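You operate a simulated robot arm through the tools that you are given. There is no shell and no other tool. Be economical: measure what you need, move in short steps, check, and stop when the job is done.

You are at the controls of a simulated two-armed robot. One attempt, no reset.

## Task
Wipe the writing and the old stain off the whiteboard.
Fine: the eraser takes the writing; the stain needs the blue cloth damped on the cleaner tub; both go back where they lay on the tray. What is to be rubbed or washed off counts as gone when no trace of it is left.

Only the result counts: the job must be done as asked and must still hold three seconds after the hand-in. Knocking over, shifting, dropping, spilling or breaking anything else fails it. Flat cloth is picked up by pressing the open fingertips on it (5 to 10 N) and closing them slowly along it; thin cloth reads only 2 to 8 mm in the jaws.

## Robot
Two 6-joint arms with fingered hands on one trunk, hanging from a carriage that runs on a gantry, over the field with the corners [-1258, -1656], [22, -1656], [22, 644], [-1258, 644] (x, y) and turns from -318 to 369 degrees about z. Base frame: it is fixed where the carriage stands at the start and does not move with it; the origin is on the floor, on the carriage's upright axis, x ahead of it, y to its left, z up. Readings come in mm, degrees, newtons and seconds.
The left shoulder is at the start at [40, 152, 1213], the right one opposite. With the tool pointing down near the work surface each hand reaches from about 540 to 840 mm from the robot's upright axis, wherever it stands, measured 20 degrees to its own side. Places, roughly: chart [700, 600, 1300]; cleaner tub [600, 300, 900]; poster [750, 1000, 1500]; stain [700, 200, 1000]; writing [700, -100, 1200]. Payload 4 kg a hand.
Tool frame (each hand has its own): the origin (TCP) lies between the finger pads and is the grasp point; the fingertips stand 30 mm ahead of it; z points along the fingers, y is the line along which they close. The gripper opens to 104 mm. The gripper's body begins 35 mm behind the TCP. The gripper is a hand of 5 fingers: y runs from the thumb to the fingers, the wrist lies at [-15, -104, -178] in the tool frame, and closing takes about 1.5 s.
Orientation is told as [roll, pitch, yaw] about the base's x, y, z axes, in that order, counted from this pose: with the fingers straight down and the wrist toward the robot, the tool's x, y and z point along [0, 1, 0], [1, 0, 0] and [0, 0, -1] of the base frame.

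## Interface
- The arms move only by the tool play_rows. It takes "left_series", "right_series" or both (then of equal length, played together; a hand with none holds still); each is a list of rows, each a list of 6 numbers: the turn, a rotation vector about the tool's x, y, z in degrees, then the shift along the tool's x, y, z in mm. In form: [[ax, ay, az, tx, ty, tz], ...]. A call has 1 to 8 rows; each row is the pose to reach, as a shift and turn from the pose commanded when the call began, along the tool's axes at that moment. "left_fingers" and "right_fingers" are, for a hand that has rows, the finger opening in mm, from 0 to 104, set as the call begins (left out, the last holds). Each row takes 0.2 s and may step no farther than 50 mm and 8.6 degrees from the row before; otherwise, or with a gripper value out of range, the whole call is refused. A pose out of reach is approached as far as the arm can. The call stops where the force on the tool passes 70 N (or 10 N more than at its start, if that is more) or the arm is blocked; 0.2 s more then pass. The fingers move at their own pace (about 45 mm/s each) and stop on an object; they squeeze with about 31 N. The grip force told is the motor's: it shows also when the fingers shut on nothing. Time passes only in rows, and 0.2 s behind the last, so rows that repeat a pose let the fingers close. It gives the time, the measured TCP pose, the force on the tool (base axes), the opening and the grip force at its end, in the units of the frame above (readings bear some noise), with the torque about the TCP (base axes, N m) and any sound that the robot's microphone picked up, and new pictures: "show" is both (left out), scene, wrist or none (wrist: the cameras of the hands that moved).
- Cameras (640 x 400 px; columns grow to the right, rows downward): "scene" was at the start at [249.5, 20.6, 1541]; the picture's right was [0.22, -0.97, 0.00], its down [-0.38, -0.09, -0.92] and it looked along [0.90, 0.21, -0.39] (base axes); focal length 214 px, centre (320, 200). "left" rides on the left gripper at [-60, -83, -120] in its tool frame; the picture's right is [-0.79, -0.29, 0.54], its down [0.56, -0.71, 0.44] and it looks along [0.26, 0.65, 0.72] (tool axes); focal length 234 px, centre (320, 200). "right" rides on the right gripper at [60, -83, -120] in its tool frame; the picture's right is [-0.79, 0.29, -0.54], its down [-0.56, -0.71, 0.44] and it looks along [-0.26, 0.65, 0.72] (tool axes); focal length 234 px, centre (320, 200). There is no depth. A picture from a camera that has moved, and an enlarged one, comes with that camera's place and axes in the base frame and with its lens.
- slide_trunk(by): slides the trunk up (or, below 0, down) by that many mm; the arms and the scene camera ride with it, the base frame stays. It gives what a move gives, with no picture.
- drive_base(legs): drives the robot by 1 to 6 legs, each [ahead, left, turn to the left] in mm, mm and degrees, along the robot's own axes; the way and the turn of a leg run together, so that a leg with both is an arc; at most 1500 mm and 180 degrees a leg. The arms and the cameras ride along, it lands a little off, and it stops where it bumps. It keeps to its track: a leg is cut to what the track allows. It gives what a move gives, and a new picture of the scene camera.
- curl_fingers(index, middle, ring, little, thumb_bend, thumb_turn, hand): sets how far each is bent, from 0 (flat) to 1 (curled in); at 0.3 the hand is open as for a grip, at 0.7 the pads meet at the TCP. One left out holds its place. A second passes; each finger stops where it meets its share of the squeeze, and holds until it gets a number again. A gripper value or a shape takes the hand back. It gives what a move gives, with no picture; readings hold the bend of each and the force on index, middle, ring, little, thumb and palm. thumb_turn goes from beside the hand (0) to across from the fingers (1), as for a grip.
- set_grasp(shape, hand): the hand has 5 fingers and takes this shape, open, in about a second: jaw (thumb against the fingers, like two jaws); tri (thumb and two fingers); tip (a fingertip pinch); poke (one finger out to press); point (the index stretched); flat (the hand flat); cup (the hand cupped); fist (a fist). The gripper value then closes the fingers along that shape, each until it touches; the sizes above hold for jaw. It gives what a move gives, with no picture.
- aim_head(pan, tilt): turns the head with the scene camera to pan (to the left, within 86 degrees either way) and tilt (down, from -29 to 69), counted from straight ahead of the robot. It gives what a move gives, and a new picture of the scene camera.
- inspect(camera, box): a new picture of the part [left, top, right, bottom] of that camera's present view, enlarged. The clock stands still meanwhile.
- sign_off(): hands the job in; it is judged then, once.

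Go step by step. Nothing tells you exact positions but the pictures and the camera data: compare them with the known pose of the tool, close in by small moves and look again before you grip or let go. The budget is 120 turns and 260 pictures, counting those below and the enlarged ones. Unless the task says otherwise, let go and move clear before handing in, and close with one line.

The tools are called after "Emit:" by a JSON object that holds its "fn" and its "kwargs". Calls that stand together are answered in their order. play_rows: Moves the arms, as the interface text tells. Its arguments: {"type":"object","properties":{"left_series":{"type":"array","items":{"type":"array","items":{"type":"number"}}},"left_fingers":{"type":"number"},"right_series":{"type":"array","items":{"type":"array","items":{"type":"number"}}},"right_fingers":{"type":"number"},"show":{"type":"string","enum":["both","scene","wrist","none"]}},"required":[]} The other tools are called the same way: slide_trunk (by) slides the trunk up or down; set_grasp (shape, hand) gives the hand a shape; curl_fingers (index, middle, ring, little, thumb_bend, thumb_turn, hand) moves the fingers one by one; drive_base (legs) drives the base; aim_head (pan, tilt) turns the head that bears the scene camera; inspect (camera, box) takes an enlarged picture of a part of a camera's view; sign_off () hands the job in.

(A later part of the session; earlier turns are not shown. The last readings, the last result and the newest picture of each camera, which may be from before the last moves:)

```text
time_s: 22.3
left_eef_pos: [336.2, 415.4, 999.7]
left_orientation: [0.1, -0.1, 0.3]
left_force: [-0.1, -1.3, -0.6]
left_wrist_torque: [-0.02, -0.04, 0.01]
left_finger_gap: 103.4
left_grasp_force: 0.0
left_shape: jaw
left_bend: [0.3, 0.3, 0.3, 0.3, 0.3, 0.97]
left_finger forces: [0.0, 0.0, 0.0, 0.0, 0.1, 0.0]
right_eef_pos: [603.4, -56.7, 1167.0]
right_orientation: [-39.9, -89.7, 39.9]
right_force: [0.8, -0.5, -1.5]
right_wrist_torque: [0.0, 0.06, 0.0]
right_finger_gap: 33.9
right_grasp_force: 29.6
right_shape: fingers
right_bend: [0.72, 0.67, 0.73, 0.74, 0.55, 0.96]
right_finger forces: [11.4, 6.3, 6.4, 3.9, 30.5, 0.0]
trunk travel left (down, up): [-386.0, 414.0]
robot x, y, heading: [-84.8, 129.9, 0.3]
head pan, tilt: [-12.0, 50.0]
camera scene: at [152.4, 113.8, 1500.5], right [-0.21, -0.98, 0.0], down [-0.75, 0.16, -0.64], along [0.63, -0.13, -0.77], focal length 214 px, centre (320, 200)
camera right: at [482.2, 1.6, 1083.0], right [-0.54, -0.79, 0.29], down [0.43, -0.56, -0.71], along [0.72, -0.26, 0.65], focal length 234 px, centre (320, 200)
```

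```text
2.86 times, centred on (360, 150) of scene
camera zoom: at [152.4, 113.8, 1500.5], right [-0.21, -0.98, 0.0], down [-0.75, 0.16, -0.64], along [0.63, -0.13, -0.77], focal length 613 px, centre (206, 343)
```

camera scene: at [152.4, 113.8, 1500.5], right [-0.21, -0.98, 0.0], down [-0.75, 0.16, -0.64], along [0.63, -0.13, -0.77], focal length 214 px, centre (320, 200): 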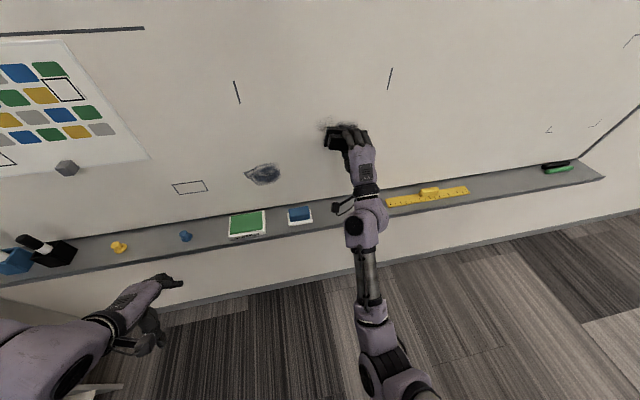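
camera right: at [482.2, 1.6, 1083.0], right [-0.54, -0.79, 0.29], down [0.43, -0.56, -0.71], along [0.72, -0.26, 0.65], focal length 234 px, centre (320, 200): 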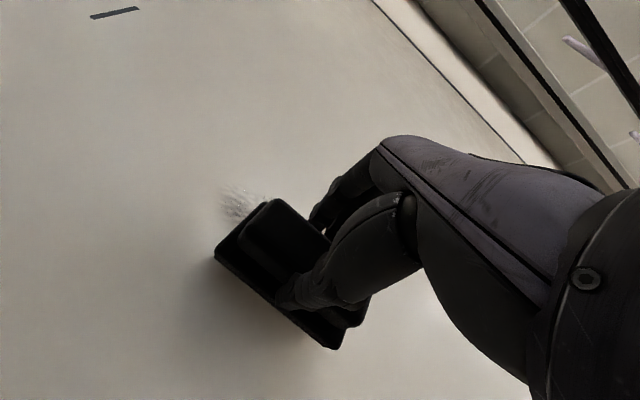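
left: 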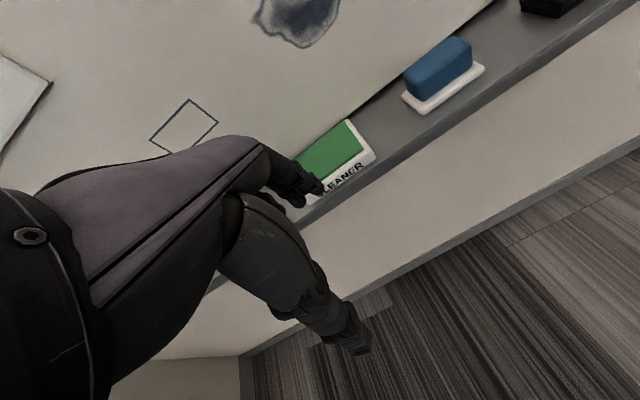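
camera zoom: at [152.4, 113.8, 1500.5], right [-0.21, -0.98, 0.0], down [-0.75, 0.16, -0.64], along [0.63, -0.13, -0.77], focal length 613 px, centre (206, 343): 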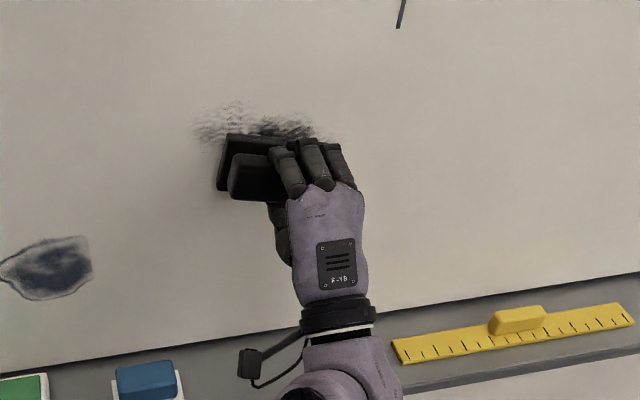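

The eraser is square to the board and close to it. I'll ease forward to find contact.

Emit:
{"fn": "play_rows", "kwargs": {"right_series": [[0, 0, 0, 0, 0, 5], [0, 0, 0, 0, 0, 10], [0, 0, 0, 0, 0, 14]], "show": "wrist"}}

```text
time_s: 23.1
left_eef_pos: [335.1, 414.5, 999.2]
left_orientation: [0.1, 0.1, 0.2]
left_force: [0.1, 0.0, 0.1]
left_wrist_torque: [-0.01, 0.0, -0.05]
left_finger_gap: 103.6
left_grasp_force: 0.0
left_shape: jaw
left_bend: [0.3, 0.3, 0.3, 0.3, 0.3, 0.97]
left_finger forces: [0.0, 0.1, 0.1, 0.0, 0.1, 0.0]
right_eef_pos: [615.2, -56.0, 1165.3]
right_orientation: [-37.4, -89.7, 37.3]
right_force: [-6.8, -3.4, -1.4]
right_wrist_torque: [-0.04, 0.04, 0.22]
right_finger_gap: 33.9
right_grasp_force: 29.9
right_shape: fingers
right_bend: [0.73, 0.67, 0.73, 0.74, 0.55, 0.96]
right_finger forces: [13.2, 6.5, 5.8, 3.0, 31.8, 0.0]
trunk travel left (down, up): [-386.0, 414.0]
robot x, y, heading: [-83.1, 128.5, 0.1]
head pan, tilt: [-12.0, 50.0]
camera right: at [494.1, 1.7, 1081.9], right [-0.54, -0.79, 0.29], down [0.43, -0.56, -0.71], along [0.72, -0.26, 0.64], focal length 234 px, centre (320, 200)
```

right: 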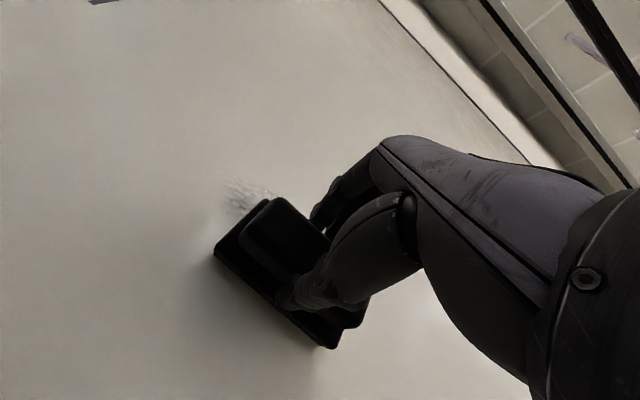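

Contact is at x ≈ 615 with 7 N. I'll press slightly more and sweep sideways across the middle band.

Emit:
{"fn": "play_rows", "kwargs": {"right_series": [[0, 0, 0, 0, 0, 2], [0, 0, 0, 22, 0, 2], [0, 0, 0, 44, 0, 2], [0, 0, 0, 66, 0, 2], [0, 0, 0, 40, 0, 2], [0, 0, 0, 10, 0, 2], [0, 0, 0, -20, 0, 2], [0, 0, 0, -46, 0, 2]]}}

Emit:
{"fn": "inspect", "kwargs": {"camera": "scene", "box": [280, 80, 440, 220]}}

```text
time_s: 24.9
left_eef_pos: [334.3, 416.9, 998.8]
left_orientation: [0.0, 0.1, 0.2]
left_force: [0.9, -0.8, -0.8]
left_wrist_torque: [-0.02, 0.02, -0.02]
left_finger_gap: 103.9
left_grasp_force: 0.1
left_shape: jaw
left_bend: [0.3, 0.3, 0.3, 0.3, 0.3, 0.97]
left_finger forces: [0.0, 0.0, 0.0, 0.0, 0.0, 0.0]
right_eef_pos: [614.9, -102.7, 1166.6]
right_orientation: [-20.0, -89.6, 19.9]
right_force: [-11.5, 3.9, -0.9]
right_wrist_torque: [-0.02, 0.19, 0.18]
right_finger_gap: 33.7
right_grasp_force: 30.2
right_shape: fingers
right_bend: [0.73, 0.72, 0.73, 0.74, 0.55, 0.96]
right_finger forces: [12.8, 6.3, 5.6, 3.1, 32.5, 0.1]
trunk travel left (down, up): [-386.0, 414.0]
robot x, y, heading: [-81.6, 124.1, 0.2]
head pan, tilt: [-12.0, 50.0]
camera scene: at [151.0, 114.1, 1500.1], right [-0.21, -0.98, 0.0], down [-0.75, 0.16, -0.64], along [0.63, -0.13, -0.77], focal length 214 px, centre (320, 200)
camera right: at [494.5, -44.1, 1082.7], right [-0.54, -0.79, 0.29], down [0.43, -0.56, -0.71], along [0.72, -0.26, 0.64], focal length 234 px, centre (320, 200)
```

scene: 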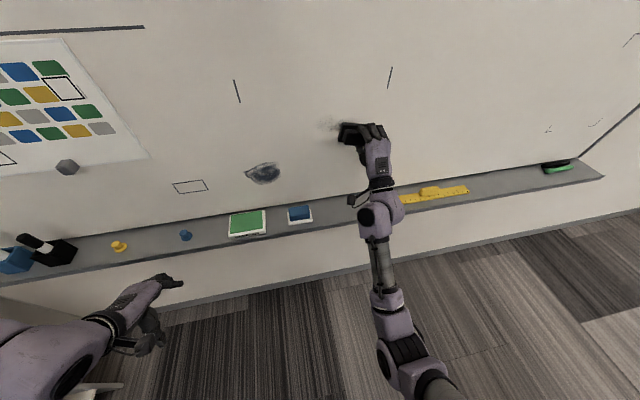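
right: 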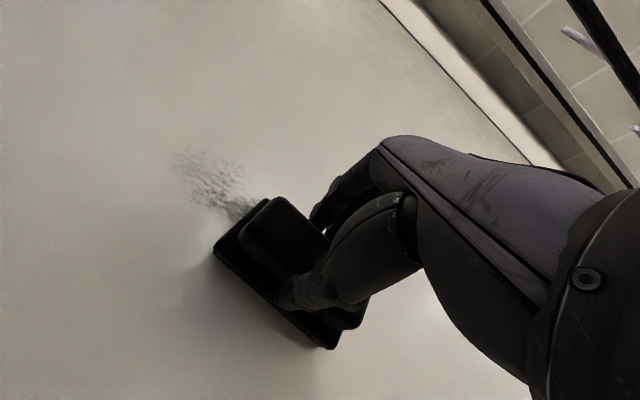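

```text
2.86 times, centred on (360, 150) of scene
camera zoom: at [151.0, 114.1, 1500.1], right [-0.21, -0.98, 0.0], down [-0.75, 0.16, -0.64], along [0.63, -0.13, -0.77], focal length 613 px, centre (206, 343)
```

zoom: 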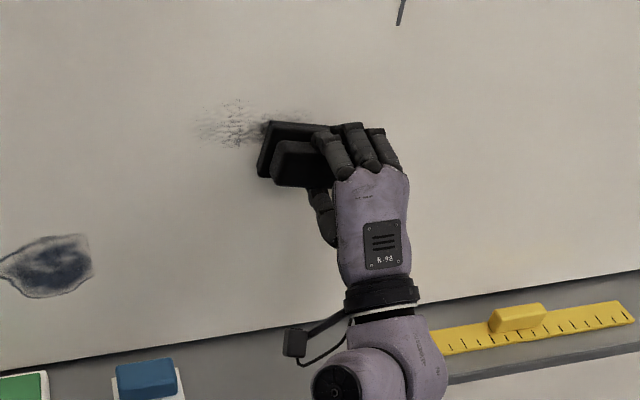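

The lower band is clearing. Next I'll rub the upper band at about z 1192, then about 1207.

Emit:
{"fn": "play_rows", "kwargs": {"right_series": [[0, 0, 0, 0, 13, 1], [0, 0, 0, 0, 25, 1], [0, 0, 0, 28, 25, 1], [0, 0, 0, 56, 25, 1], [0, 0, 0, 84, 25, 1], [0, 0, 0, 112, 25, 1], [0, 0, 0, 118, 38, 1], [0, 0, 0, 90, 40, 1]], "show": "none"}}

Emit:
{"fn": "play_rows", "kwargs": {"right_series": [[0, 0, 0, -28, 0, 1], [0, 0, 0, -56, 0, 1], [0, 0, 0, -84, 0, 1], [0, 0, 0, -84, -16, 1], [0, 0, 0, -56, -16, 1], [0, 0, 0, -28, -16, 1], [0, 0, 0, 0, -16, 1], [0, 0, 0, 25, -16, 1]]}}

Emit:
{"fn": "inspect", "kwargs": {"camera": "scene", "box": [280, 80, 440, 220]}}

```text
time_s: 26.7
left_eef_pos: [330.0, 416.8, 998.5]
left_orientation: [0.0, 0.0, 0.2]
left_force: [0.0, -0.9, 0.3]
left_wrist_torque: [-0.02, 0.03, 0.0]
left_finger_gap: 103.6
left_grasp_force: 0.1
left_shape: jaw
left_bend: [0.3, 0.3, 0.3, 0.3, 0.3, 0.97]
left_finger forces: [0.0, 0.0, 0.0, 0.0, 0.0, 0.0]
right_eef_pos: [617.4, -12.4, 1202.5]
right_orientation: [-36.4, -89.2, 36.4]
right_force: [-22.7, 2.8, -10.3]
right_wrist_torque: [0.07, 0.6, 0.0]
right_finger_gap: 34.5
right_grasp_force: 32.4
right_shape: fingers
right_bend: [0.74, 0.72, 0.74, 0.75, 0.54, 0.97]
right_finger forces: [9.7, 5.0, 4.8, 2.0, 42.8, 0.1]
trunk travel left (down, up): [-386.0, 414.0]
robot x, y, heading: [-77.1, 126.3, 0.1]
head pan, tilt: [-12.0, 50.0]
```

```text
time_s: 28.5
left_eef_pos: [328.9, 413.7, 997.2]
left_orientation: [-0.1, 0.4, 0.3]
left_force: [-0.1, 0.0, -0.1]
left_wrist_torque: [0.01, -0.01, -0.01]
left_finger_gap: 103.8
left_grasp_force: 0.1
left_shape: jaw
left_bend: [0.3, 0.3, 0.3, 0.3, 0.3, 0.97]
left_finger forces: [0.0, 0.0, 0.1, 0.0, 0.0, 0.1]
right_eef_pos: [615.9, -9.2, 1185.8]
right_orientation: [-87.6, -87.3, 86.0]
right_force: [-41.1, -15.6, 1.6]
right_wrist_torque: [0.17, 0.5, -0.06]
right_finger_gap: 34.2
right_grasp_force: 43.0
right_shape: fingers
right_bend: [0.74, 0.72, 0.74, 0.75, 0.55, 0.97]
right_finger forces: [25.7, 7.3, 6.1, 2.4, 44.6, 0.0]
trunk travel left (down, up): [-386.0, 414.0]
robot x, y, heading: [-84.3, 132.5, 0.1]
head pan, tilt: [-12.0, 50.0]
camera scene: at [148.3, 112.3, 1499.4], right [-0.21, -0.98, 0.0], down [-0.75, 0.16, -0.64], along [0.63, -0.13, -0.77], focal length 214 px, centre (320, 200)
camera right: at [497.9, 49.2, 1099.7], right [-0.56, -0.76, 0.33], down [0.42, -0.6, -0.68], along [0.71, -0.25, 0.66], focal length 234 px, centre (320, 200)
```

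scene: 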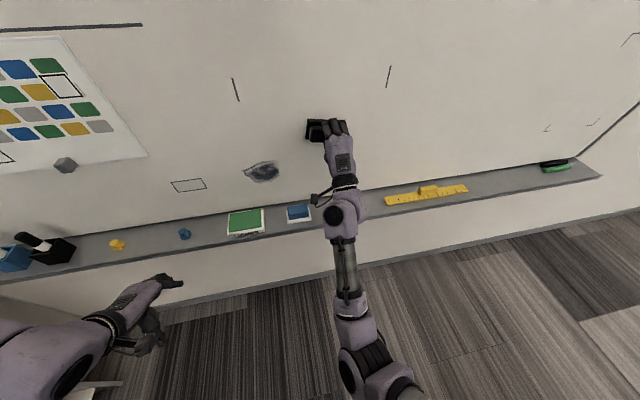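
right: 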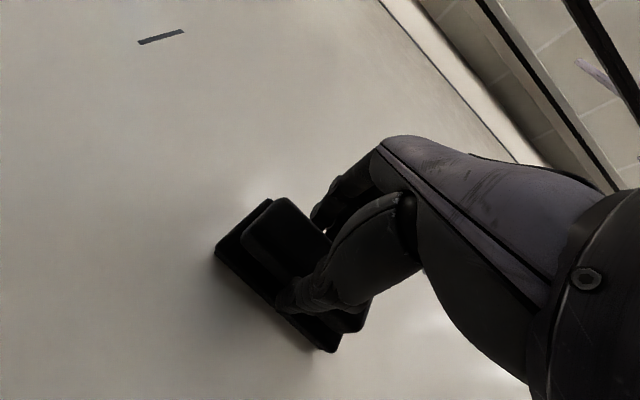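

```text
2.86 times, centred on (360, 150) of scene
camera zoom: at [148.3, 112.3, 1499.4], right [-0.21, -0.98, 0.0], down [-0.75, 0.16, -0.64], along [0.63, -0.13, -0.77], focal length 613 px, centre (206, 343)
```

zoom: 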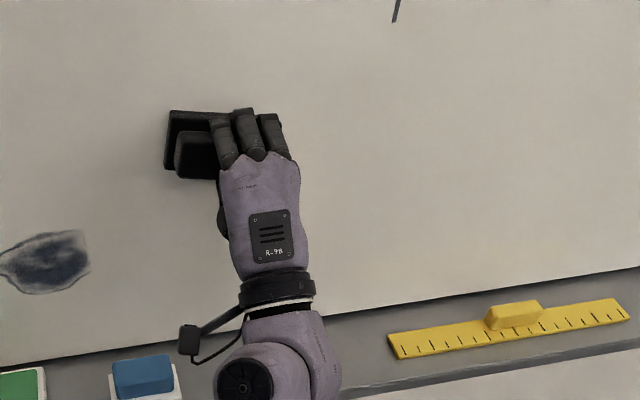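

It looks clean apart from what's under the eraser, but pressure has built up to 41 N. I'll back off the board and look.

Emit:
{"fn": "play_rows", "kwargs": {"right_series": [[0, 0, 0, 0, 0, -10], [0, 0, 0, 0, 0, -45], [0, 0, 0, -45, -20, -75], [0, 0, 0, -75, -50, -80]]}}

Emit:
{"fn": "inspect", "kwargs": {"camera": "scene", "box": [270, 70, 430, 200]}}

```text
refused: row 3 steps farther than a row can; nothing moved
```

```text
3.08 times, centred on (350, 135) of scene
camera zoom: at [148.3, 112.3, 1499.4], right [-0.21, -0.98, 0.0], down [-0.75, 0.16, -0.64], along [0.63, -0.13, -0.77], focal length 660 px, centre (228, 400)
```

zoom: 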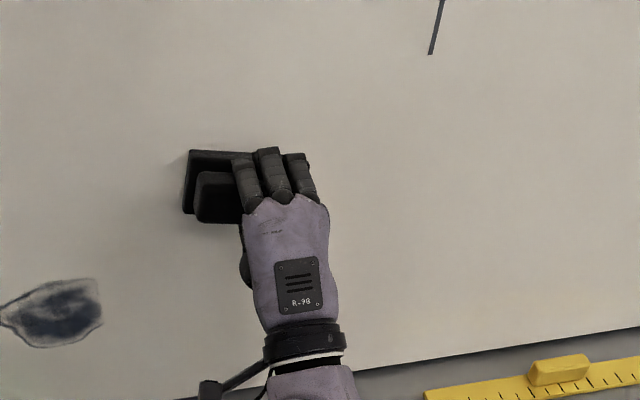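

Emit:
{"fn": "play_rows", "kwargs": {"right_series": [[0, 0, 0, 0, 0, -10], [0, 0, 0, 0, 0, -40], [0, 0, 0, -25, -20, -65], [0, 0, 0, -55, -40, -75], [0, 0, 0, -75, -60, -80]]}}

Emit:
{"fn": "inspect", "kwargs": {"camera": "scene", "box": [270, 70, 430, 200]}}

Emit:
{"fn": "inspect", "kwargs": {"camera": "right", "box": [0, 0, 400, 250]}}

```text
time_s: 29.3
left_eef_pos: [336.3, 415.9, 999.5]
left_orientation: [0.0, 0.0, 0.2]
left_force: [-0.3, -0.6, 0.9]
left_wrist_torque: [0.01, 0.0, 0.01]
left_finger_gap: 103.8
left_grasp_force: 0.2
left_shape: jaw
left_bend: [0.3, 0.3, 0.3, 0.3, 0.3, 0.97]
left_finger forces: [0.0, 0.0, 0.0, 0.0, 0.1, 0.1]
right_eef_pos: [555.6, -29.5, 1279.2]
right_orientation: [-163.0, -78.5, 161.5]
right_force: [-1.2, 0.5, -0.6]
right_wrist_torque: [0.02, 0.03, 0.01]
right_finger_gap: 34.5
right_grasp_force: 29.0
right_shape: fingers
right_bend: [0.73, 0.72, 0.74, 0.74, 0.55, 0.97]
right_finger forces: [10.9, 6.3, 6.0, 3.0, 32.4, 0.0]
right hand out of reach, approached as far as the arm can: row 2
trunk travel left (down, up): [-386.0, 414.0]
robot x, y, heading: [-82.9, 129.7, -0.0]
head pan, tilt: [-12.0, 50.0]
stopped in row 4 (right hand): the arm was blocked; the commanded pose is now the measured one
camera scene: at [152.7, 114.0, 1500.5], right [-0.2, -0.98, 0.0], down [-0.75, 0.16, -0.64], along [0.63, -0.13, -0.77], focal length 214 px, centre (320, 200)
camera right: at [455.2, 26.0, 1171.7], right [-0.61, -0.76, 0.23], down [0.54, -0.61, -0.58], along [0.58, -0.23, 0.78], focal length 234 px, centre (320, 200)
```

scene: 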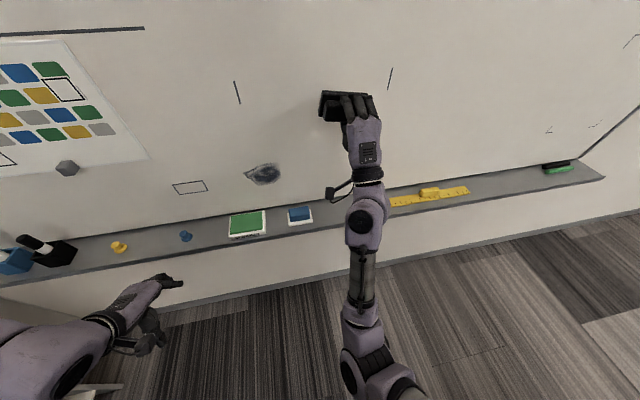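
right: 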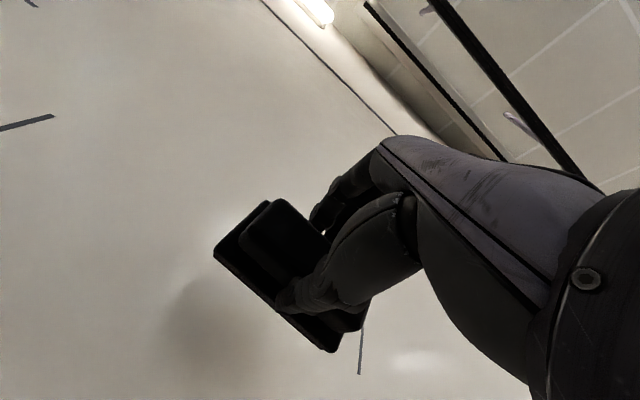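

```text
3.08 times, centred on (350, 135) of scene
camera zoom: at [152.7, 114.0, 1500.5], right [-0.2, -0.98, 0.0], down [-0.75, 0.16, -0.64], along [0.63, -0.13, -0.77], focal length 660 px, centre (228, 400)
```

zoom: 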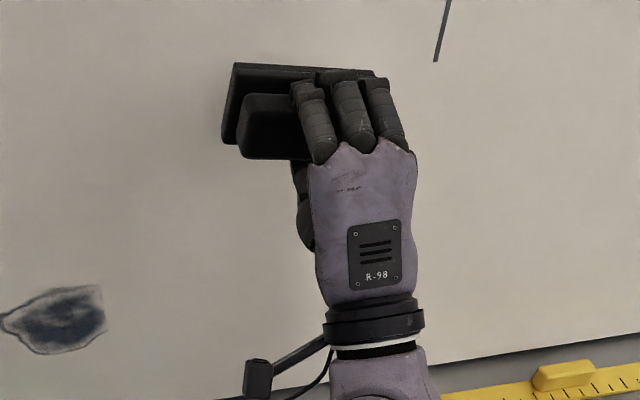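

```text
1.60 times, centred on (200, 125) of right
camera zoom: at [455.2, 26.0, 1171.7], right [-0.61, -0.76, 0.23], down [0.54, -0.61, -0.58], along [0.58, -0.23, 0.78], focal length 375 px, centre (512, 320)
```

zoom: 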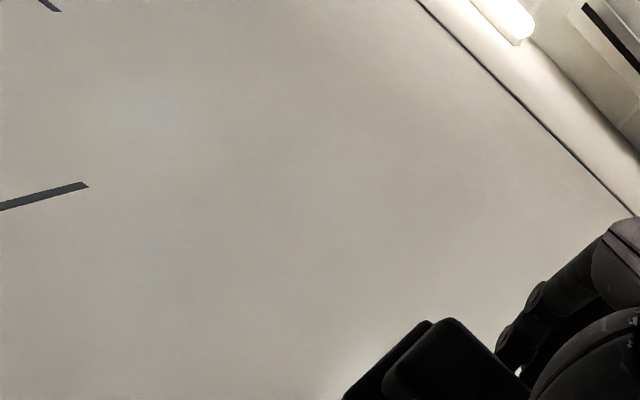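

The arm jumped upward at its reach limit, but nothing was touched and the tick marks are intact. I'll back the carriage off and look at the wiped area.

Emit:
{"fn": "drive_base", "kwargs": {"legs": [[-220, 0, 0]]}}

Emit:
{"fn": "play_rows", "kwargs": {"right_series": [[8, 0, 0, -20, -20, 20], [12, 0, 0, -40, -55, 30], [12, 0, 0, -60, -90, 30], [12, 0, 0, -80, -130, 30], [12, 0, 0, -100, -170, 30]], "show": "scene"}}

Emit:
{"fn": "inspect", "kwargs": {"camera": "scene", "box": [260, 60, 420, 180]}}

```text
time_s: 31.0
left_eef_pos: [115.6, 416.9, 1000.7]
left_orientation: [0.0, 0.1, 0.4]
left_force: [-0.9, -0.1, -0.8]
left_wrist_torque: [-0.01, -0.02, -0.02]
left_finger_gap: 103.8
left_grasp_force: 0.1
left_shape: jaw
left_bend: [0.3, 0.3, 0.3, 0.3, 0.3, 0.97]
left_finger forces: [0.1, 0.1, 0.0, 0.1, 0.1, 0.1]
right_eef_pos: [338.4, -29.0, 1278.0]
right_orientation: [-162.7, -78.9, 161.3]
right_force: [-0.3, -0.3, -1.6]
right_wrist_torque: [0.02, 0.05, 0.05]
right_finger_gap: 34.4
right_grasp_force: 29.1
right_shape: fingers
right_bend: [0.73, 0.72, 0.74, 0.74, 0.55, 0.97]
right_finger forces: [10.9, 6.3, 6.1, 3.0, 32.4, 0.1]
trunk travel left (down, up): [-386.0, 414.0]
robot x, y, heading: [-301.8, 128.7, 0.3]
head pan, tilt: [-12.0, 50.0]
camera scene: at [-66.2, 113.8, 1500.3], right [-0.2, -0.98, 0.0], down [-0.75, 0.15, -0.64], along [0.63, -0.13, -0.77], focal length 214 px, centre (320, 200)
```

scene: 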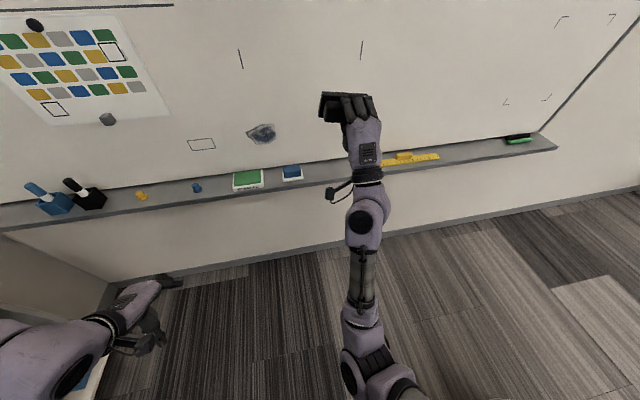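

```text
time_s: 32.2
left_eef_pos: [115.6, 414.6, 1000.0]
left_orientation: [0.0, 0.0, 0.4]
left_force: [0.0, -0.7, 0.2]
left_wrist_torque: [0.03, -0.01, 0.0]
left_finger_gap: 103.7
left_grasp_force: 0.1
left_shape: jaw
left_bend: [0.3, 0.3, 0.3, 0.3, 0.3, 0.97]
left_finger forces: [0.0, 0.0, 0.0, 0.1, 0.1, 0.1]
right_eef_pos: [397.4, -143.0, 1124.6]
right_orientation: [-69.8, -86.1, 67.9]
right_force: [0.3, 0.7, -0.2]
right_wrist_torque: [0.03, 0.01, 0.01]
right_finger_gap: 34.4
right_grasp_force: 28.7
right_shape: fingers
right_bend: [0.73, 0.72, 0.74, 0.74, 0.55, 0.97]
right_finger forces: [10.8, 6.1, 6.1, 2.7, 31.0, 0.1]
trunk travel left (down, up): [-386.0, 414.0]
robot x, y, heading: [-297.2, 125.2, 0.3]
head pan, tilt: [-12.0, 50.0]
camera scene: at [-66.0, 112.3, 1500.4], right [-0.2, -0.98, 0.0], down [-0.75, 0.15, -0.64], along [0.63, -0.13, -0.77], focal length 214 px, centre (320, 200)
```

scene: 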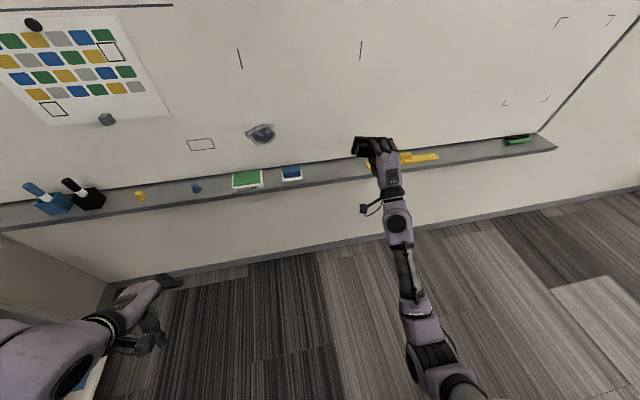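

```text
3.33 times, centred on (340, 120) of scene
camera zoom: at [-66.0, 112.3, 1500.4], right [-0.2, -0.98, 0.0], down [-0.75, 0.15, -0.64], along [0.63, -0.13, -0.77], focal length 715 px, centre (253, 467)
```

zoom: 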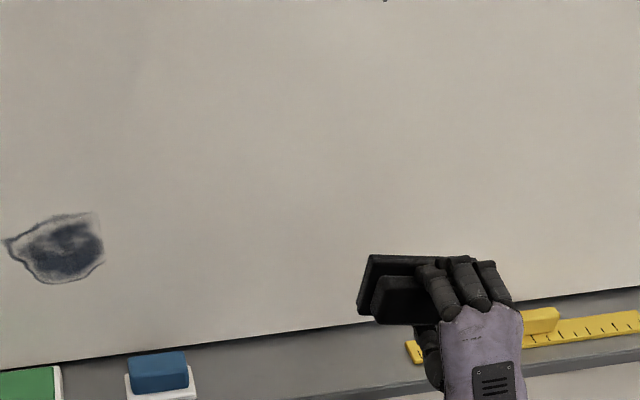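

The writing is gone. Now I'll turn the hand back to fingers-down, away from the tray, before returning the eraser.

Emit:
{"fn": "play_rows", "kwargs": {"right_series": [[8.5, 0, 0, 0, -6, 0], [17, 0, 0, 0, -12, 0], [25.5, 0, 0, 0, -18, 0], [34, 0, 0, 0, -24, 0], [42.5, 0, 0, 0, -30, 0], [51, 0, 0, 0, -36, 0], [59.5, 0, 0, 0, -42, 0], [68, 0, 0, 0, -48, 0]], "show": "none"}}

Emit:
{"fn": "play_rows", "kwargs": {"right_series": [[8.5, 0, 0, 0, 0, 0], [17, 0, 0, 0, 0, 0], [20.6, 0, 0, 0, 0, 0], [20.6, 0, 0, 0, 0, 0]], "show": "none"}}

```text
time_s: 34.0
left_eef_pos: [116.9, 416.3, 1000.6]
left_orientation: [0.0, 0.0, 0.4]
left_force: [0.6, 0.2, -0.1]
left_wrist_torque: [0.01, 0.03, 0.0]
left_finger_gap: 103.7
left_grasp_force: 0.1
left_shape: jaw
left_bend: [0.3, 0.3, 0.3, 0.3, 0.3, 0.97]
left_finger forces: [0.1, 0.0, 0.0, 0.0, 0.0, 0.0]
right_eef_pos: [394.4, -141.1, 1074.3]
right_orientation: [-3.5, -20.5, -0.5]
right_force: [0.2, 0.3, -1.3]
right_wrist_torque: [0.03, 0.01, -0.03]
right_finger_gap: 34.4
right_grasp_force: 27.6
right_shape: fingers
right_bend: [0.73, 0.72, 0.74, 0.75, 0.55, 0.97]
right_finger forces: [11.1, 6.2, 6.2, 2.4, 29.2, 0.1]
right hand out of reach, approached as far as the arm can: row 1
trunk travel left (down, up): [-386.0, 414.0]
robot x, y, heading: [-304.1, 129.0, 0.4]
head pan, tilt: [-12.0, 50.0]
```

```text
time_s: 35.0
left_eef_pos: [115.6, 416.2, 1000.7]
left_orientation: [-0.1, -0.1, 0.3]
left_force: [-0.5, 0.0, 0.5]
left_wrist_torque: [-0.03, -0.03, 0.01]
left_finger_gap: 103.8
left_grasp_force: 0.0
left_shape: jaw
left_bend: [0.3, 0.3, 0.3, 0.3, 0.3, 0.97]
left_finger forces: [0.0, 0.1, 0.0, 0.0, 0.0, 0.0]
right_eef_pos: [394.9, -141.8, 1074.1]
right_orientation: [-3.3, 0.0, -1.7]
right_force: [-0.5, -0.2, -1.3]
right_wrist_torque: [0.03, 0.01, -0.02]
right_finger_gap: 34.2
right_grasp_force: 27.8
right_shape: fingers
right_bend: [0.73, 0.72, 0.74, 0.75, 0.55, 0.97]
right_finger forces: [11.2, 6.2, 6.3, 2.4, 28.8, 0.0]
trunk travel left (down, up): [-386.0, 414.0]
robot x, y, heading: [-300.3, 129.4, 0.4]
head pan, tilt: [-12.0, 50.0]
```

Next: level the hand, lower to about z 1010 and shift to y -86, then drive forward over the tray.

Emit:
{"fn": "play_rows", "kwargs": {"right_series": [[0.5, 1.6, -0.8, 14, 0, 16], [0.5, 3.3, -1.7, 28, 0, 32], [0.5, 3.3, -1.7, 42, 0, 48], [0.5, 3.3, -1.7, 56, 0, 62], [0.5, 3.3, -1.7, 56, 0, 62]], "show": "none"}}

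Emit:
{"fn": "drive_base", "kwargs": {"legs": [[205, 0, 0]]}}

Emit:
{"fn": "inspect", "kwargs": {"camera": "right", "box": [0, 0, 640, 400]}}

Emit:
{"fn": "inspect", "kwargs": {"camera": "scene", "box": [220, 60, 460, 250]}}

```text
time_s: 36.2
left_eef_pos: [116.5, 415.9, 998.9]
left_orientation: [0.1, 0.1, 0.4]
left_force: [-0.5, 0.7, -0.2]
left_wrist_torque: [0.0, 0.01, 0.01]
left_finger_gap: 103.7
left_grasp_force: 0.1
left_shape: jaw
left_bend: [0.3, 0.3, 0.3, 0.3, 0.3, 0.97]
left_finger forces: [0.1, 0.0, 0.0, 0.0, 0.0, 0.0]
right_eef_pos: [395.9, -89.0, 1010.1]
right_orientation: [0.0, 0.6, 0.0]
right_force: [0.2, 0.2, -1.7]
right_wrist_torque: [-0.03, -0.01, 0.0]
right_finger_gap: 34.8
right_grasp_force: 27.3
right_shape: fingers
right_bend: [0.73, 0.72, 0.74, 0.75, 0.55, 0.97]
right_finger forces: [11.2, 6.1, 6.3, 2.3, 28.7, 0.0]
trunk travel left (down, up): [-386.0, 414.0]
robot x, y, heading: [-303.7, 124.3, 0.3]
head pan, tilt: [-12.0, 50.0]
```

```text
time_s: 37.8
left_eef_pos: [323.1, 417.0, 999.4]
left_orientation: [0.0, 0.0, 0.2]
left_force: [-0.4, -0.1, 0.7]
left_wrist_torque: [-0.02, 0.02, 0.0]
left_finger_gap: 103.4
left_grasp_force: 0.2
left_shape: jaw
left_bend: [0.3, 0.3, 0.3, 0.3, 0.3, 0.97]
left_finger forces: [0.1, 0.1, 0.1, 0.0, 0.1, 0.0]
right_eef_pos: [599.6, -88.5, 1011.1]
right_orientation: [0.0, 0.6, -0.1]
right_force: [0.2, -0.1, -0.9]
right_wrist_torque: [-0.01, 0.04, -0.01]
right_finger_gap: 34.4
right_grasp_force: 27.9
right_shape: fingers
right_bend: [0.73, 0.72, 0.74, 0.75, 0.55, 0.97]
right_finger forces: [11.2, 6.2, 6.4, 2.3, 28.7, 0.0]
trunk travel left (down, up): [-386.0, 414.0]
robot x, y, heading: [-95.7, 128.7, 0.1]
head pan, tilt: [-12.0, 50.0]
camera scene: at [139.7, 114.6, 1500.6], right [-0.2, -0.98, 0.0], down [-0.75, 0.16, -0.64], along [0.63, -0.13, -0.77], focal length 214 px, centre (320, 200)
```

scene: 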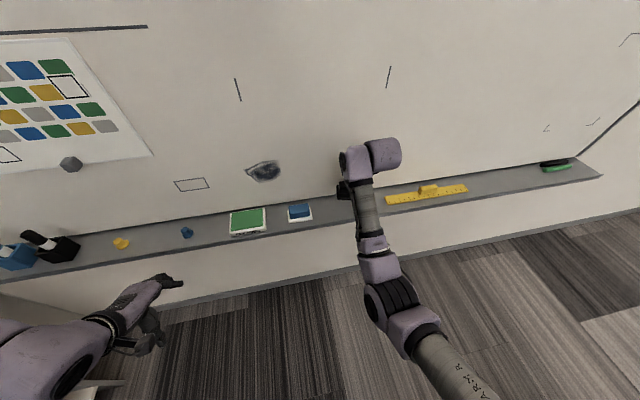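

```text
1.00 times, centred on (320, 200) of right (not enlarged: the box is as wide or as high as the picture)
camera zoom: at [517.5, -30.8, 1131.2], right [0.29, -0.79, 0.54], down [-0.71, -0.56, -0.43], along [0.64, -0.26, -0.72], focal length 234 px, centre (320, 200)
```

zoom: 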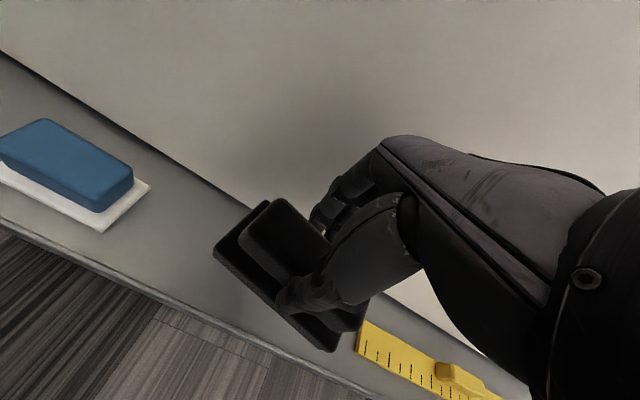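

```text
2.11 times, centred on (340, 155) of scene
camera zoom: at [139.7, 114.6, 1500.6], right [-0.2, -0.98, 0.0], down [-0.75, 0.16, -0.64], along [0.63, -0.13, -0.77], focal length 452 px, centre (278, 295)
```

zoom: 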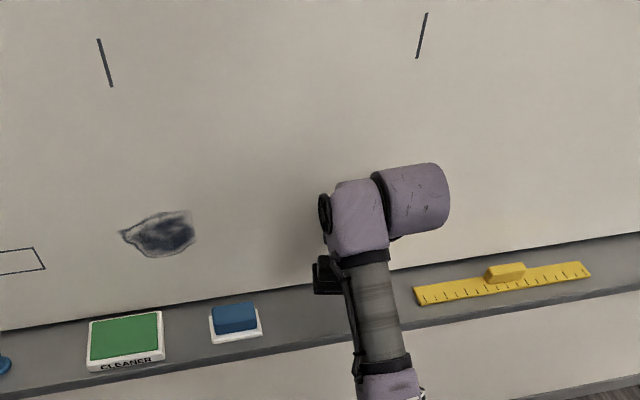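

The eraser sits 8 mm behind the TCP, so I'll aim the TCP at [606, -86] and lower to just above the tray.

Emit:
{"fn": "play_rows", "kwargs": {"right_series": [[-0.6, 0, 0, 2, 3, 20], [-1.2, 0, 0, 2.5, 6, 40], [-1.2, 0, 0, 2.5, 6, 60], [-1.2, 0, 0, 2.5, 6, 75], [-1.2, 0, 0, 2.5, 6, 84], [-1.2, 0, 0, 2.5, 6, 84]], "show": "wrist"}}

```text
time_s: 39.2
left_eef_pos: [322.7, 416.3, 1000.6]
left_orientation: [0.0, 0.1, 0.3]
left_force: [-0.5, 0.6, -0.7]
left_wrist_torque: [-0.01, -0.01, 0.01]
left_finger_gap: 103.7
left_grasp_force: 0.1
left_shape: jaw
left_bend: [0.3, 0.3, 0.3, 0.3, 0.3, 0.97]
left_finger forces: [0.0, 0.0, 0.1, 0.0, 0.1, 0.0]
right_eef_pos: [605.0, -87.4, 926.3]
right_orientation: [0.0, -0.7, -0.1]
right_force: [0.2, 0.4, -0.6]
right_wrist_torque: [0.0, -0.02, -0.02]
right_finger_gap: 34.5
right_grasp_force: 27.0
right_shape: fingers
right_bend: [0.73, 0.72, 0.74, 0.75, 0.55, 0.97]
right_finger forces: [11.1, 6.2, 6.4, 2.3, 28.7, 0.0]
trunk travel left (down, up): [-386.0, 414.0]
robot x, y, heading: [-96.4, 129.9, 0.3]
head pan, tilt: [-12.0, 50.0]
camera right: at [518.9, -28.3, 1044.5], right [0.28, -0.79, 0.55], down [-0.7, -0.56, -0.44], along [0.66, -0.26, -0.71], focal length 234 px, centre (320, 200)
```

right: 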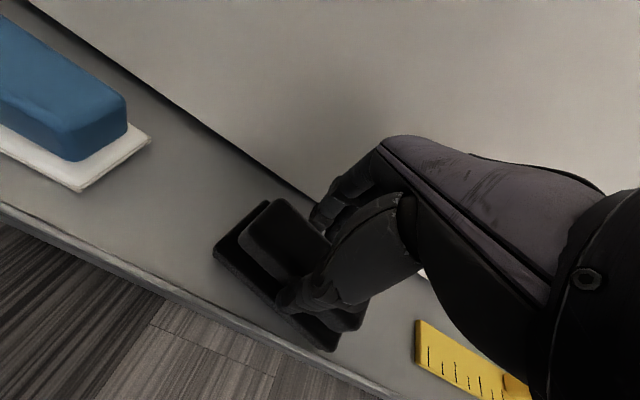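

Compared with the original view, the eraser sits yawed about 11° in the hand. I'll correct that in the air and shift a little, then check.

Emit:
{"fn": "play_rows", "kwargs": {"right_series": [[0, 0, -4, 1, 2, -6], [0, 0, -8, 2, 4, -6], [0, 0, -11, 2.5, 7, -6], [0, 0, -11, 2.5, 7, -6]], "show": "none"}}

Emit:
{"fn": "inspect", "kwargs": {"camera": "right", "box": [160, 120, 440, 382]}}

```text
time_s: 40.2
left_eef_pos: [322.7, 417.9, 999.5]
left_orientation: [-0.1, 0.1, 0.3]
left_force: [-0.2, -1.0, 0.1]
left_wrist_torque: [0.0, 0.02, -0.03]
left_finger_gap: 103.8
left_grasp_force: 0.1
left_shape: jaw
left_bend: [0.3, 0.3, 0.3, 0.3, 0.3, 0.97]
left_finger forces: [0.0, 0.0, 0.0, 0.0, 0.0, 0.1]
right_eef_pos: [613.0, -84.5, 933.2]
right_orientation: [-0.1, -0.7, 11.0]
right_force: [0.1, -1.0, -1.0]
right_wrist_torque: [0.04, -0.01, -0.01]
right_finger_gap: 34.4
right_grasp_force: 26.8
right_shape: fingers
right_bend: [0.73, 0.72, 0.74, 0.75, 0.55, 0.97]
right_finger forces: [11.2, 6.2, 6.3, 2.2, 28.6, 0.1]
trunk travel left (down, up): [-386.0, 414.0]
robot x, y, heading: [-97.1, 129.3, 0.3]
head pan, tilt: [-12.0, 50.0]
```

```text
1.53 times, centred on (300, 251) of right
camera zoom: at [516.6, -42.5, 1050.9], right [0.43, -0.72, 0.55], down [-0.58, -0.68, -0.44], along [0.69, -0.13, -0.71], focal length 358 px, centre (350, 122)
```

zoom: 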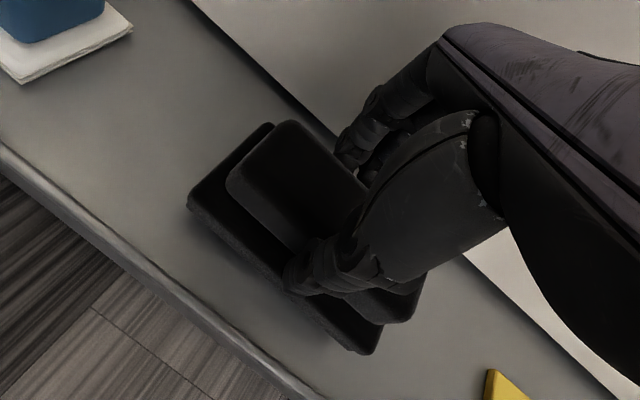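

The eraser is now parallel to the tray edge and centred on its original place. I'll lower it onto the tray.

Emit:
{"fn": "play_rows", "kwargs": {"right_series": [[0, 0, 0, 0, 0, 5], [0, 0, 0, 0, 0, 9], [0, 0, 0, 0, 0, 12], [0, 0, 0, 0, 0, 12]], "show": "none"}}

```text
time_s: 41.2
left_eef_pos: [321.6, 418.2, 999.7]
left_orientation: [0.0, 0.0, 0.3]
left_force: [-0.4, 1.0, -0.3]
left_wrist_torque: [0.0, 0.03, 0.0]
left_finger_gap: 103.5
left_grasp_force: 0.1
left_shape: jaw
left_bend: [0.3, 0.3, 0.3, 0.3, 0.3, 0.97]
left_finger forces: [0.0, 0.1, 0.0, 0.0, 0.1, 0.1]
right_eef_pos: [612.6, -85.8, 921.1]
right_orientation: [-0.1, -0.8, 10.9]
right_force: [-1.2, 2.3, 5.4]
right_wrist_torque: [-0.14, 0.03, -0.07]
right_finger_gap: 34.4
right_grasp_force: 28.7
right_shape: fingers
right_bend: [0.73, 0.72, 0.74, 0.75, 0.55, 0.97]
right_finger forces: [11.1, 5.9, 5.8, 3.7, 31.0, 0.0]
trunk travel left (down, up): [-386.0, 414.0]
robot x, y, heading: [-97.3, 129.1, 0.4]
head pan, tilt: [-12.0, 50.0]
```

Contact with the tray reads 5 N, so I'll release gently.

Emit:
{"fn": "curl_fingers", "kwargs": {"hand": "right", "index": 0.6, "middle": 0.58, "ring": 0.6, "little": 0.6, "thumb_bend": 0.42}}

Emit:
{"fn": "inspect", "kwargs": {"camera": "right", "box": [160, 120, 440, 382]}}

```text
time_s: 42.2
left_eef_pos: [321.5, 417.9, 999.7]
left_orientation: [0.0, 0.0, 0.3]
left_force: [0.4, 0.8, -0.1]
left_wrist_torque: [0.03, -0.01, 0.0]
left_finger_gap: 103.9
left_grasp_force: 0.1
left_shape: jaw
left_bend: [0.3, 0.3, 0.3, 0.3, 0.3, 0.97]
left_finger forces: [0.0, 0.0, 0.0, 0.1, 0.0, 0.0]
right_eef_pos: [614.4, -84.9, 922.8]
right_orientation: [-0.2, -0.8, 10.9]
right_force: [-9.2, 0.8, 18.0]
right_wrist_torque: [0.16, -0.41, 0.0]
right_finger_gap: 45.1
right_grasp_force: 11.8
right_shape: fingers
right_bend: [0.63, 0.61, 0.6, 0.6, 0.42, 1.0]
right_finger forces: [11.7, 12.4, 0.0, 0.1, 0.3, 0.0]
trunk travel left (down, up): [-386.0, 414.0]
robot x, y, heading: [-94.3, 125.7, 0.1]
head pan, tilt: [-12.0, 50.0]
```

```text
1.53 times, centred on (300, 251) of right
camera zoom: at [517.4, -43.6, 1040.3], right [0.42, -0.72, 0.55], down [-0.58, -0.68, -0.44], along [0.69, -0.13, -0.71], focal length 358 px, centre (350, 122)
```

zoom: 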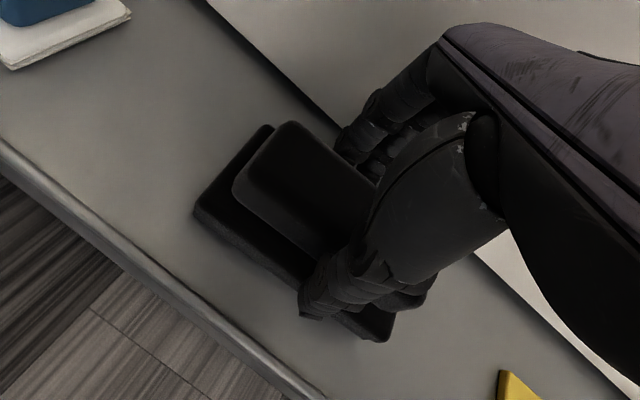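

The index and middle tips press on the eraser's flange. I'll rise straight up in small steps.

Emit:
{"fn": "play_rows", "kwargs": {"right_series": [[0, 0, 0, 0, 0, -4], [0, 0, 0, 0, 0, -10], [0, 0, 0, 0, -3, -25], [0, 0, 0, 0, -8, -60], [0, 0, 0, 0, -10, -100]], "show": "wrist"}}

```text
time_s: 43.4
left_eef_pos: [321.6, 417.6, 1000.1]
left_orientation: [0.1, 0.0, 0.3]
left_force: [0.6, 0.0, -0.3]
left_wrist_torque: [-0.01, 0.0, -0.02]
left_finger_gap: 103.5
left_grasp_force: 0.0
left_shape: jaw
left_bend: [0.3, 0.3, 0.3, 0.3, 0.3, 0.97]
left_finger forces: [0.0, 0.1, 0.1, 0.1, 0.0, 0.1]
right_eef_pos: [601.3, -88.1, 1021.2]
right_orientation: [-0.1, -0.7, 10.9]
right_force: [0.1, -0.7, -0.1]
right_wrist_torque: [-0.02, 0.0, 0.0]
right_finger_gap: 48.9
right_grasp_force: 0.0
right_shape: fingers
right_bend: [0.6, 0.57, 0.6, 0.6, 0.42, 1.0]
right_finger forces: [0.0, 0.1, 0.0, 0.1, 0.0, 0.0]
trunk travel left (down, up): [-386.0, 414.0]
robot x, y, heading: [-97.4, 126.3, 0.5]
head pan, tilt: [-12.0, 50.0]
camera right: at [506.0, -45.9, 1139.4], right [0.43, -0.72, 0.55], down [-0.58, -0.68, -0.44], along [0.69, -0.13, -0.71], focal length 234 px, centre (320, 200)
```

right: 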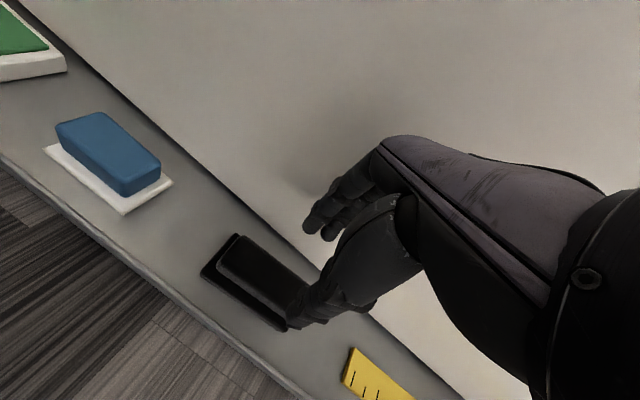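

The eraser is back on the tray. I'll back off and move the carriage right so the left arm can take the cloth.

Emit:
{"fn": "drive_base", "kwargs": {"legs": [[-250, 0, 0]]}}

Emit:
{"fn": "inspect", "kwargs": {"camera": "scene", "box": [220, 20, 440, 220]}}

Emit:
{"fn": "drive_base", "kwargs": {"legs": [[0, -255, 0]]}}

Emit:
{"fn": "aim_head", "kwargs": {"pan": 15, "tilt": 35}}

Emit:
{"fn": "inspect", "kwargs": {"camera": "scene", "box": [300, 60, 480, 250]}}

```text
time_s: 45.3
left_eef_pos: [67.7, 415.4, 999.4]
left_orientation: [0.0, 0.1, 0.3]
left_force: [-0.9, 0.4, -1.0]
left_wrist_torque: [0.0, -0.03, 0.02]
left_finger_gap: 103.6
left_grasp_force: 0.0
left_shape: jaw
left_bend: [0.3, 0.3, 0.3, 0.3, 0.3, 0.97]
left_finger forces: [0.0, 0.0, 0.0, 0.0, 0.0, 0.1]
right_eef_pos: [347.5, -88.8, 1021.5]
right_orientation: [-0.1, -0.7, 10.8]
right_force: [-0.9, -0.4, 0.6]
right_wrist_torque: [0.01, 0.01, -0.01]
right_finger_gap: 49.2
right_grasp_force: 0.1
right_shape: fingers
right_bend: [0.6, 0.57, 0.6, 0.6, 0.42, 1.0]
right_finger forces: [0.0, 0.0, 0.0, 0.1, 0.0, 0.1]
trunk travel left (down, up): [-386.0, 414.0]
robot x, y, heading: [-351.8, 127.4, 0.1]
head pan, tilt: [-12.0, 50.0]
camera scene: at [-115.3, 113.3, 1500.3], right [-0.2, -0.98, 0.0], down [-0.75, 0.16, -0.64], along [0.63, -0.13, -0.77], focal length 214 px, centre (320, 200)
```

scene: 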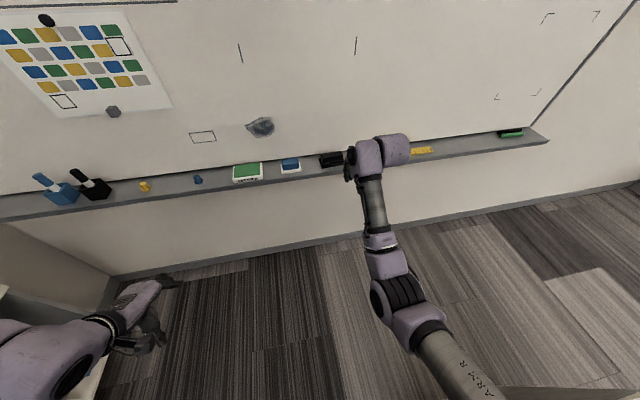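

```text
2.00 times, centred on (330, 120) of scene
camera zoom: at [-115.3, 113.3, 1500.3], right [-0.2, -0.98, 0.0], down [-0.75, 0.16, -0.64], along [0.63, -0.13, -0.77], focal length 429 px, centre (300, 360)
```

zoom: 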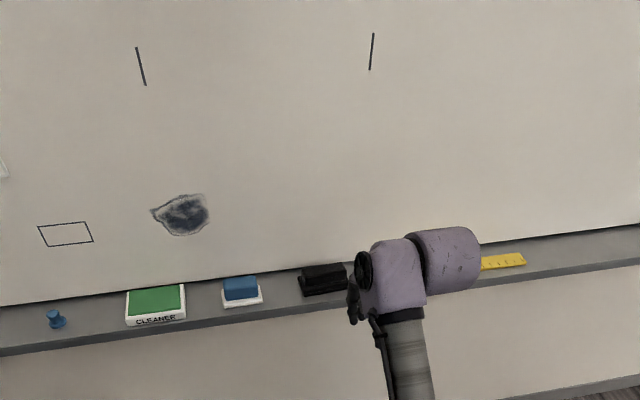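

```text
time_s: 47.1
left_eef_pos: [68.4, 159.9, 1000.1]
left_orientation: [0.0, 0.0, 0.1]
left_force: [-0.1, -1.0, -0.8]
left_wrist_torque: [-0.01, -0.02, 0.0]
left_finger_gap: 103.8
left_grasp_force: 0.0
left_shape: jaw
left_bend: [0.3, 0.3, 0.3, 0.3, 0.3, 0.97]
left_finger forces: [0.1, 0.0, 0.1, 0.0, 0.0, 0.1]
right_eef_pos: [348.8, -343.8, 1020.5]
right_orientation: [0.0, -0.7, 10.8]
right_force: [0.5, -1.3, 0.4]
right_wrist_torque: [0.04, -0.03, 0.01]
right_finger_gap: 49.3
right_grasp_force: 0.1
right_shape: fingers
right_bend: [0.6, 0.57, 0.6, 0.6, 0.42, 1.0]
right_finger forces: [0.0, 0.0, 0.0, 0.0, 0.0, 0.1]
trunk travel left (down, up): [-386.0, 414.0]
robot x, y, heading: [-348.3, -125.0, 0.0]
head pan, tilt: [-12.0, 50.0]
camera scene: at [-113.9, -142.1, 1500.5], right [-0.2, -0.98, 0.0], down [-0.75, 0.16, -0.64], along [0.63, -0.13, -0.77], focal length 214 px, centre (320, 200)
```

scene: 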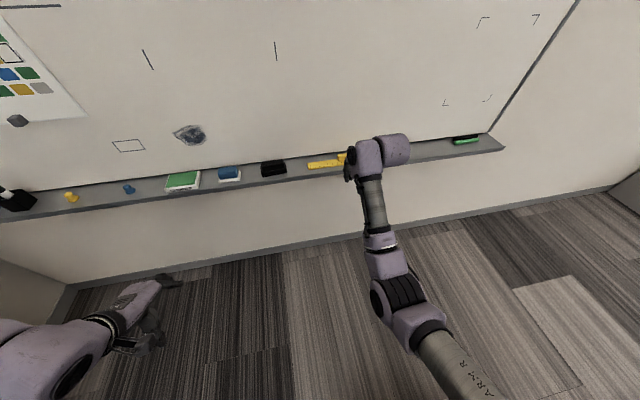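

```text
time_s: 48.0
left_eef_pos: [68.3, 160.6, 998.9]
left_orientation: [0.0, 0.0, 0.2]
left_force: [0.1, 0.0, -0.2]
left_wrist_torque: [-0.01, -0.03, 0.04]
left_finger_gap: 103.3
left_grasp_force: 0.0
left_shape: jaw
left_bend: [0.3, 0.3, 0.3, 0.3, 0.3, 0.97]
left_finger forces: [0.1, 0.0, 0.0, 0.0, 0.1, 0.1]
right_eef_pos: [348.5, -344.8, 1021.4]
right_orientation: [-0.2, -0.7, 10.8]
right_force: [0.0, -0.6, 0.3]
right_wrist_torque: [0.04, 0.01, 0.01]
right_finger_gap: 49.4
right_grasp_force: 0.2
right_shape: fingers
right_bend: [0.6, 0.57, 0.6, 0.6, 0.42, 1.0]
right_finger forces: [0.0, 0.0, 0.0, 0.0, 0.0, 0.0]
trunk travel left (down, up): [-386.0, 414.0]
robot x, y, heading: [-352.6, -121.6, -0.0]
head pan, tilt: [15.0, 35.0]
camera scene: at [-104.3, -103.0, 1522.1], right [0.26, -0.97, 0.0], down [-0.55, -0.15, -0.82], along [0.79, 0.21, -0.57], focal length 214 px, centre (320, 200)
```

scene: 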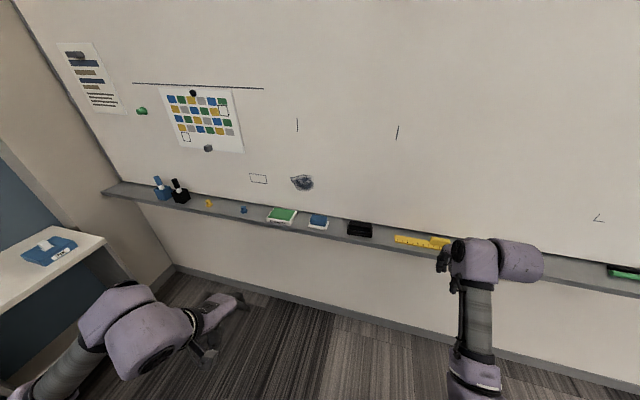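

```text
2.11 times, centred on (390, 155) of scene
camera zoom: at [-104.3, -103.0, 1522.1], right [0.26, -0.97, 0.0], down [-0.55, -0.15, -0.82], along [0.79, 0.21, -0.57], focal length 452 px, centre (173, 295)
```

zoom: 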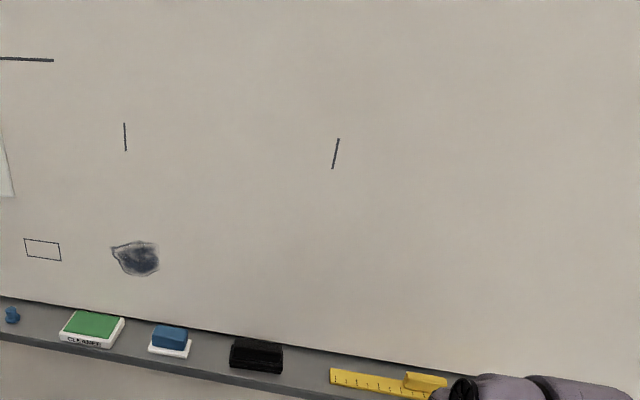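

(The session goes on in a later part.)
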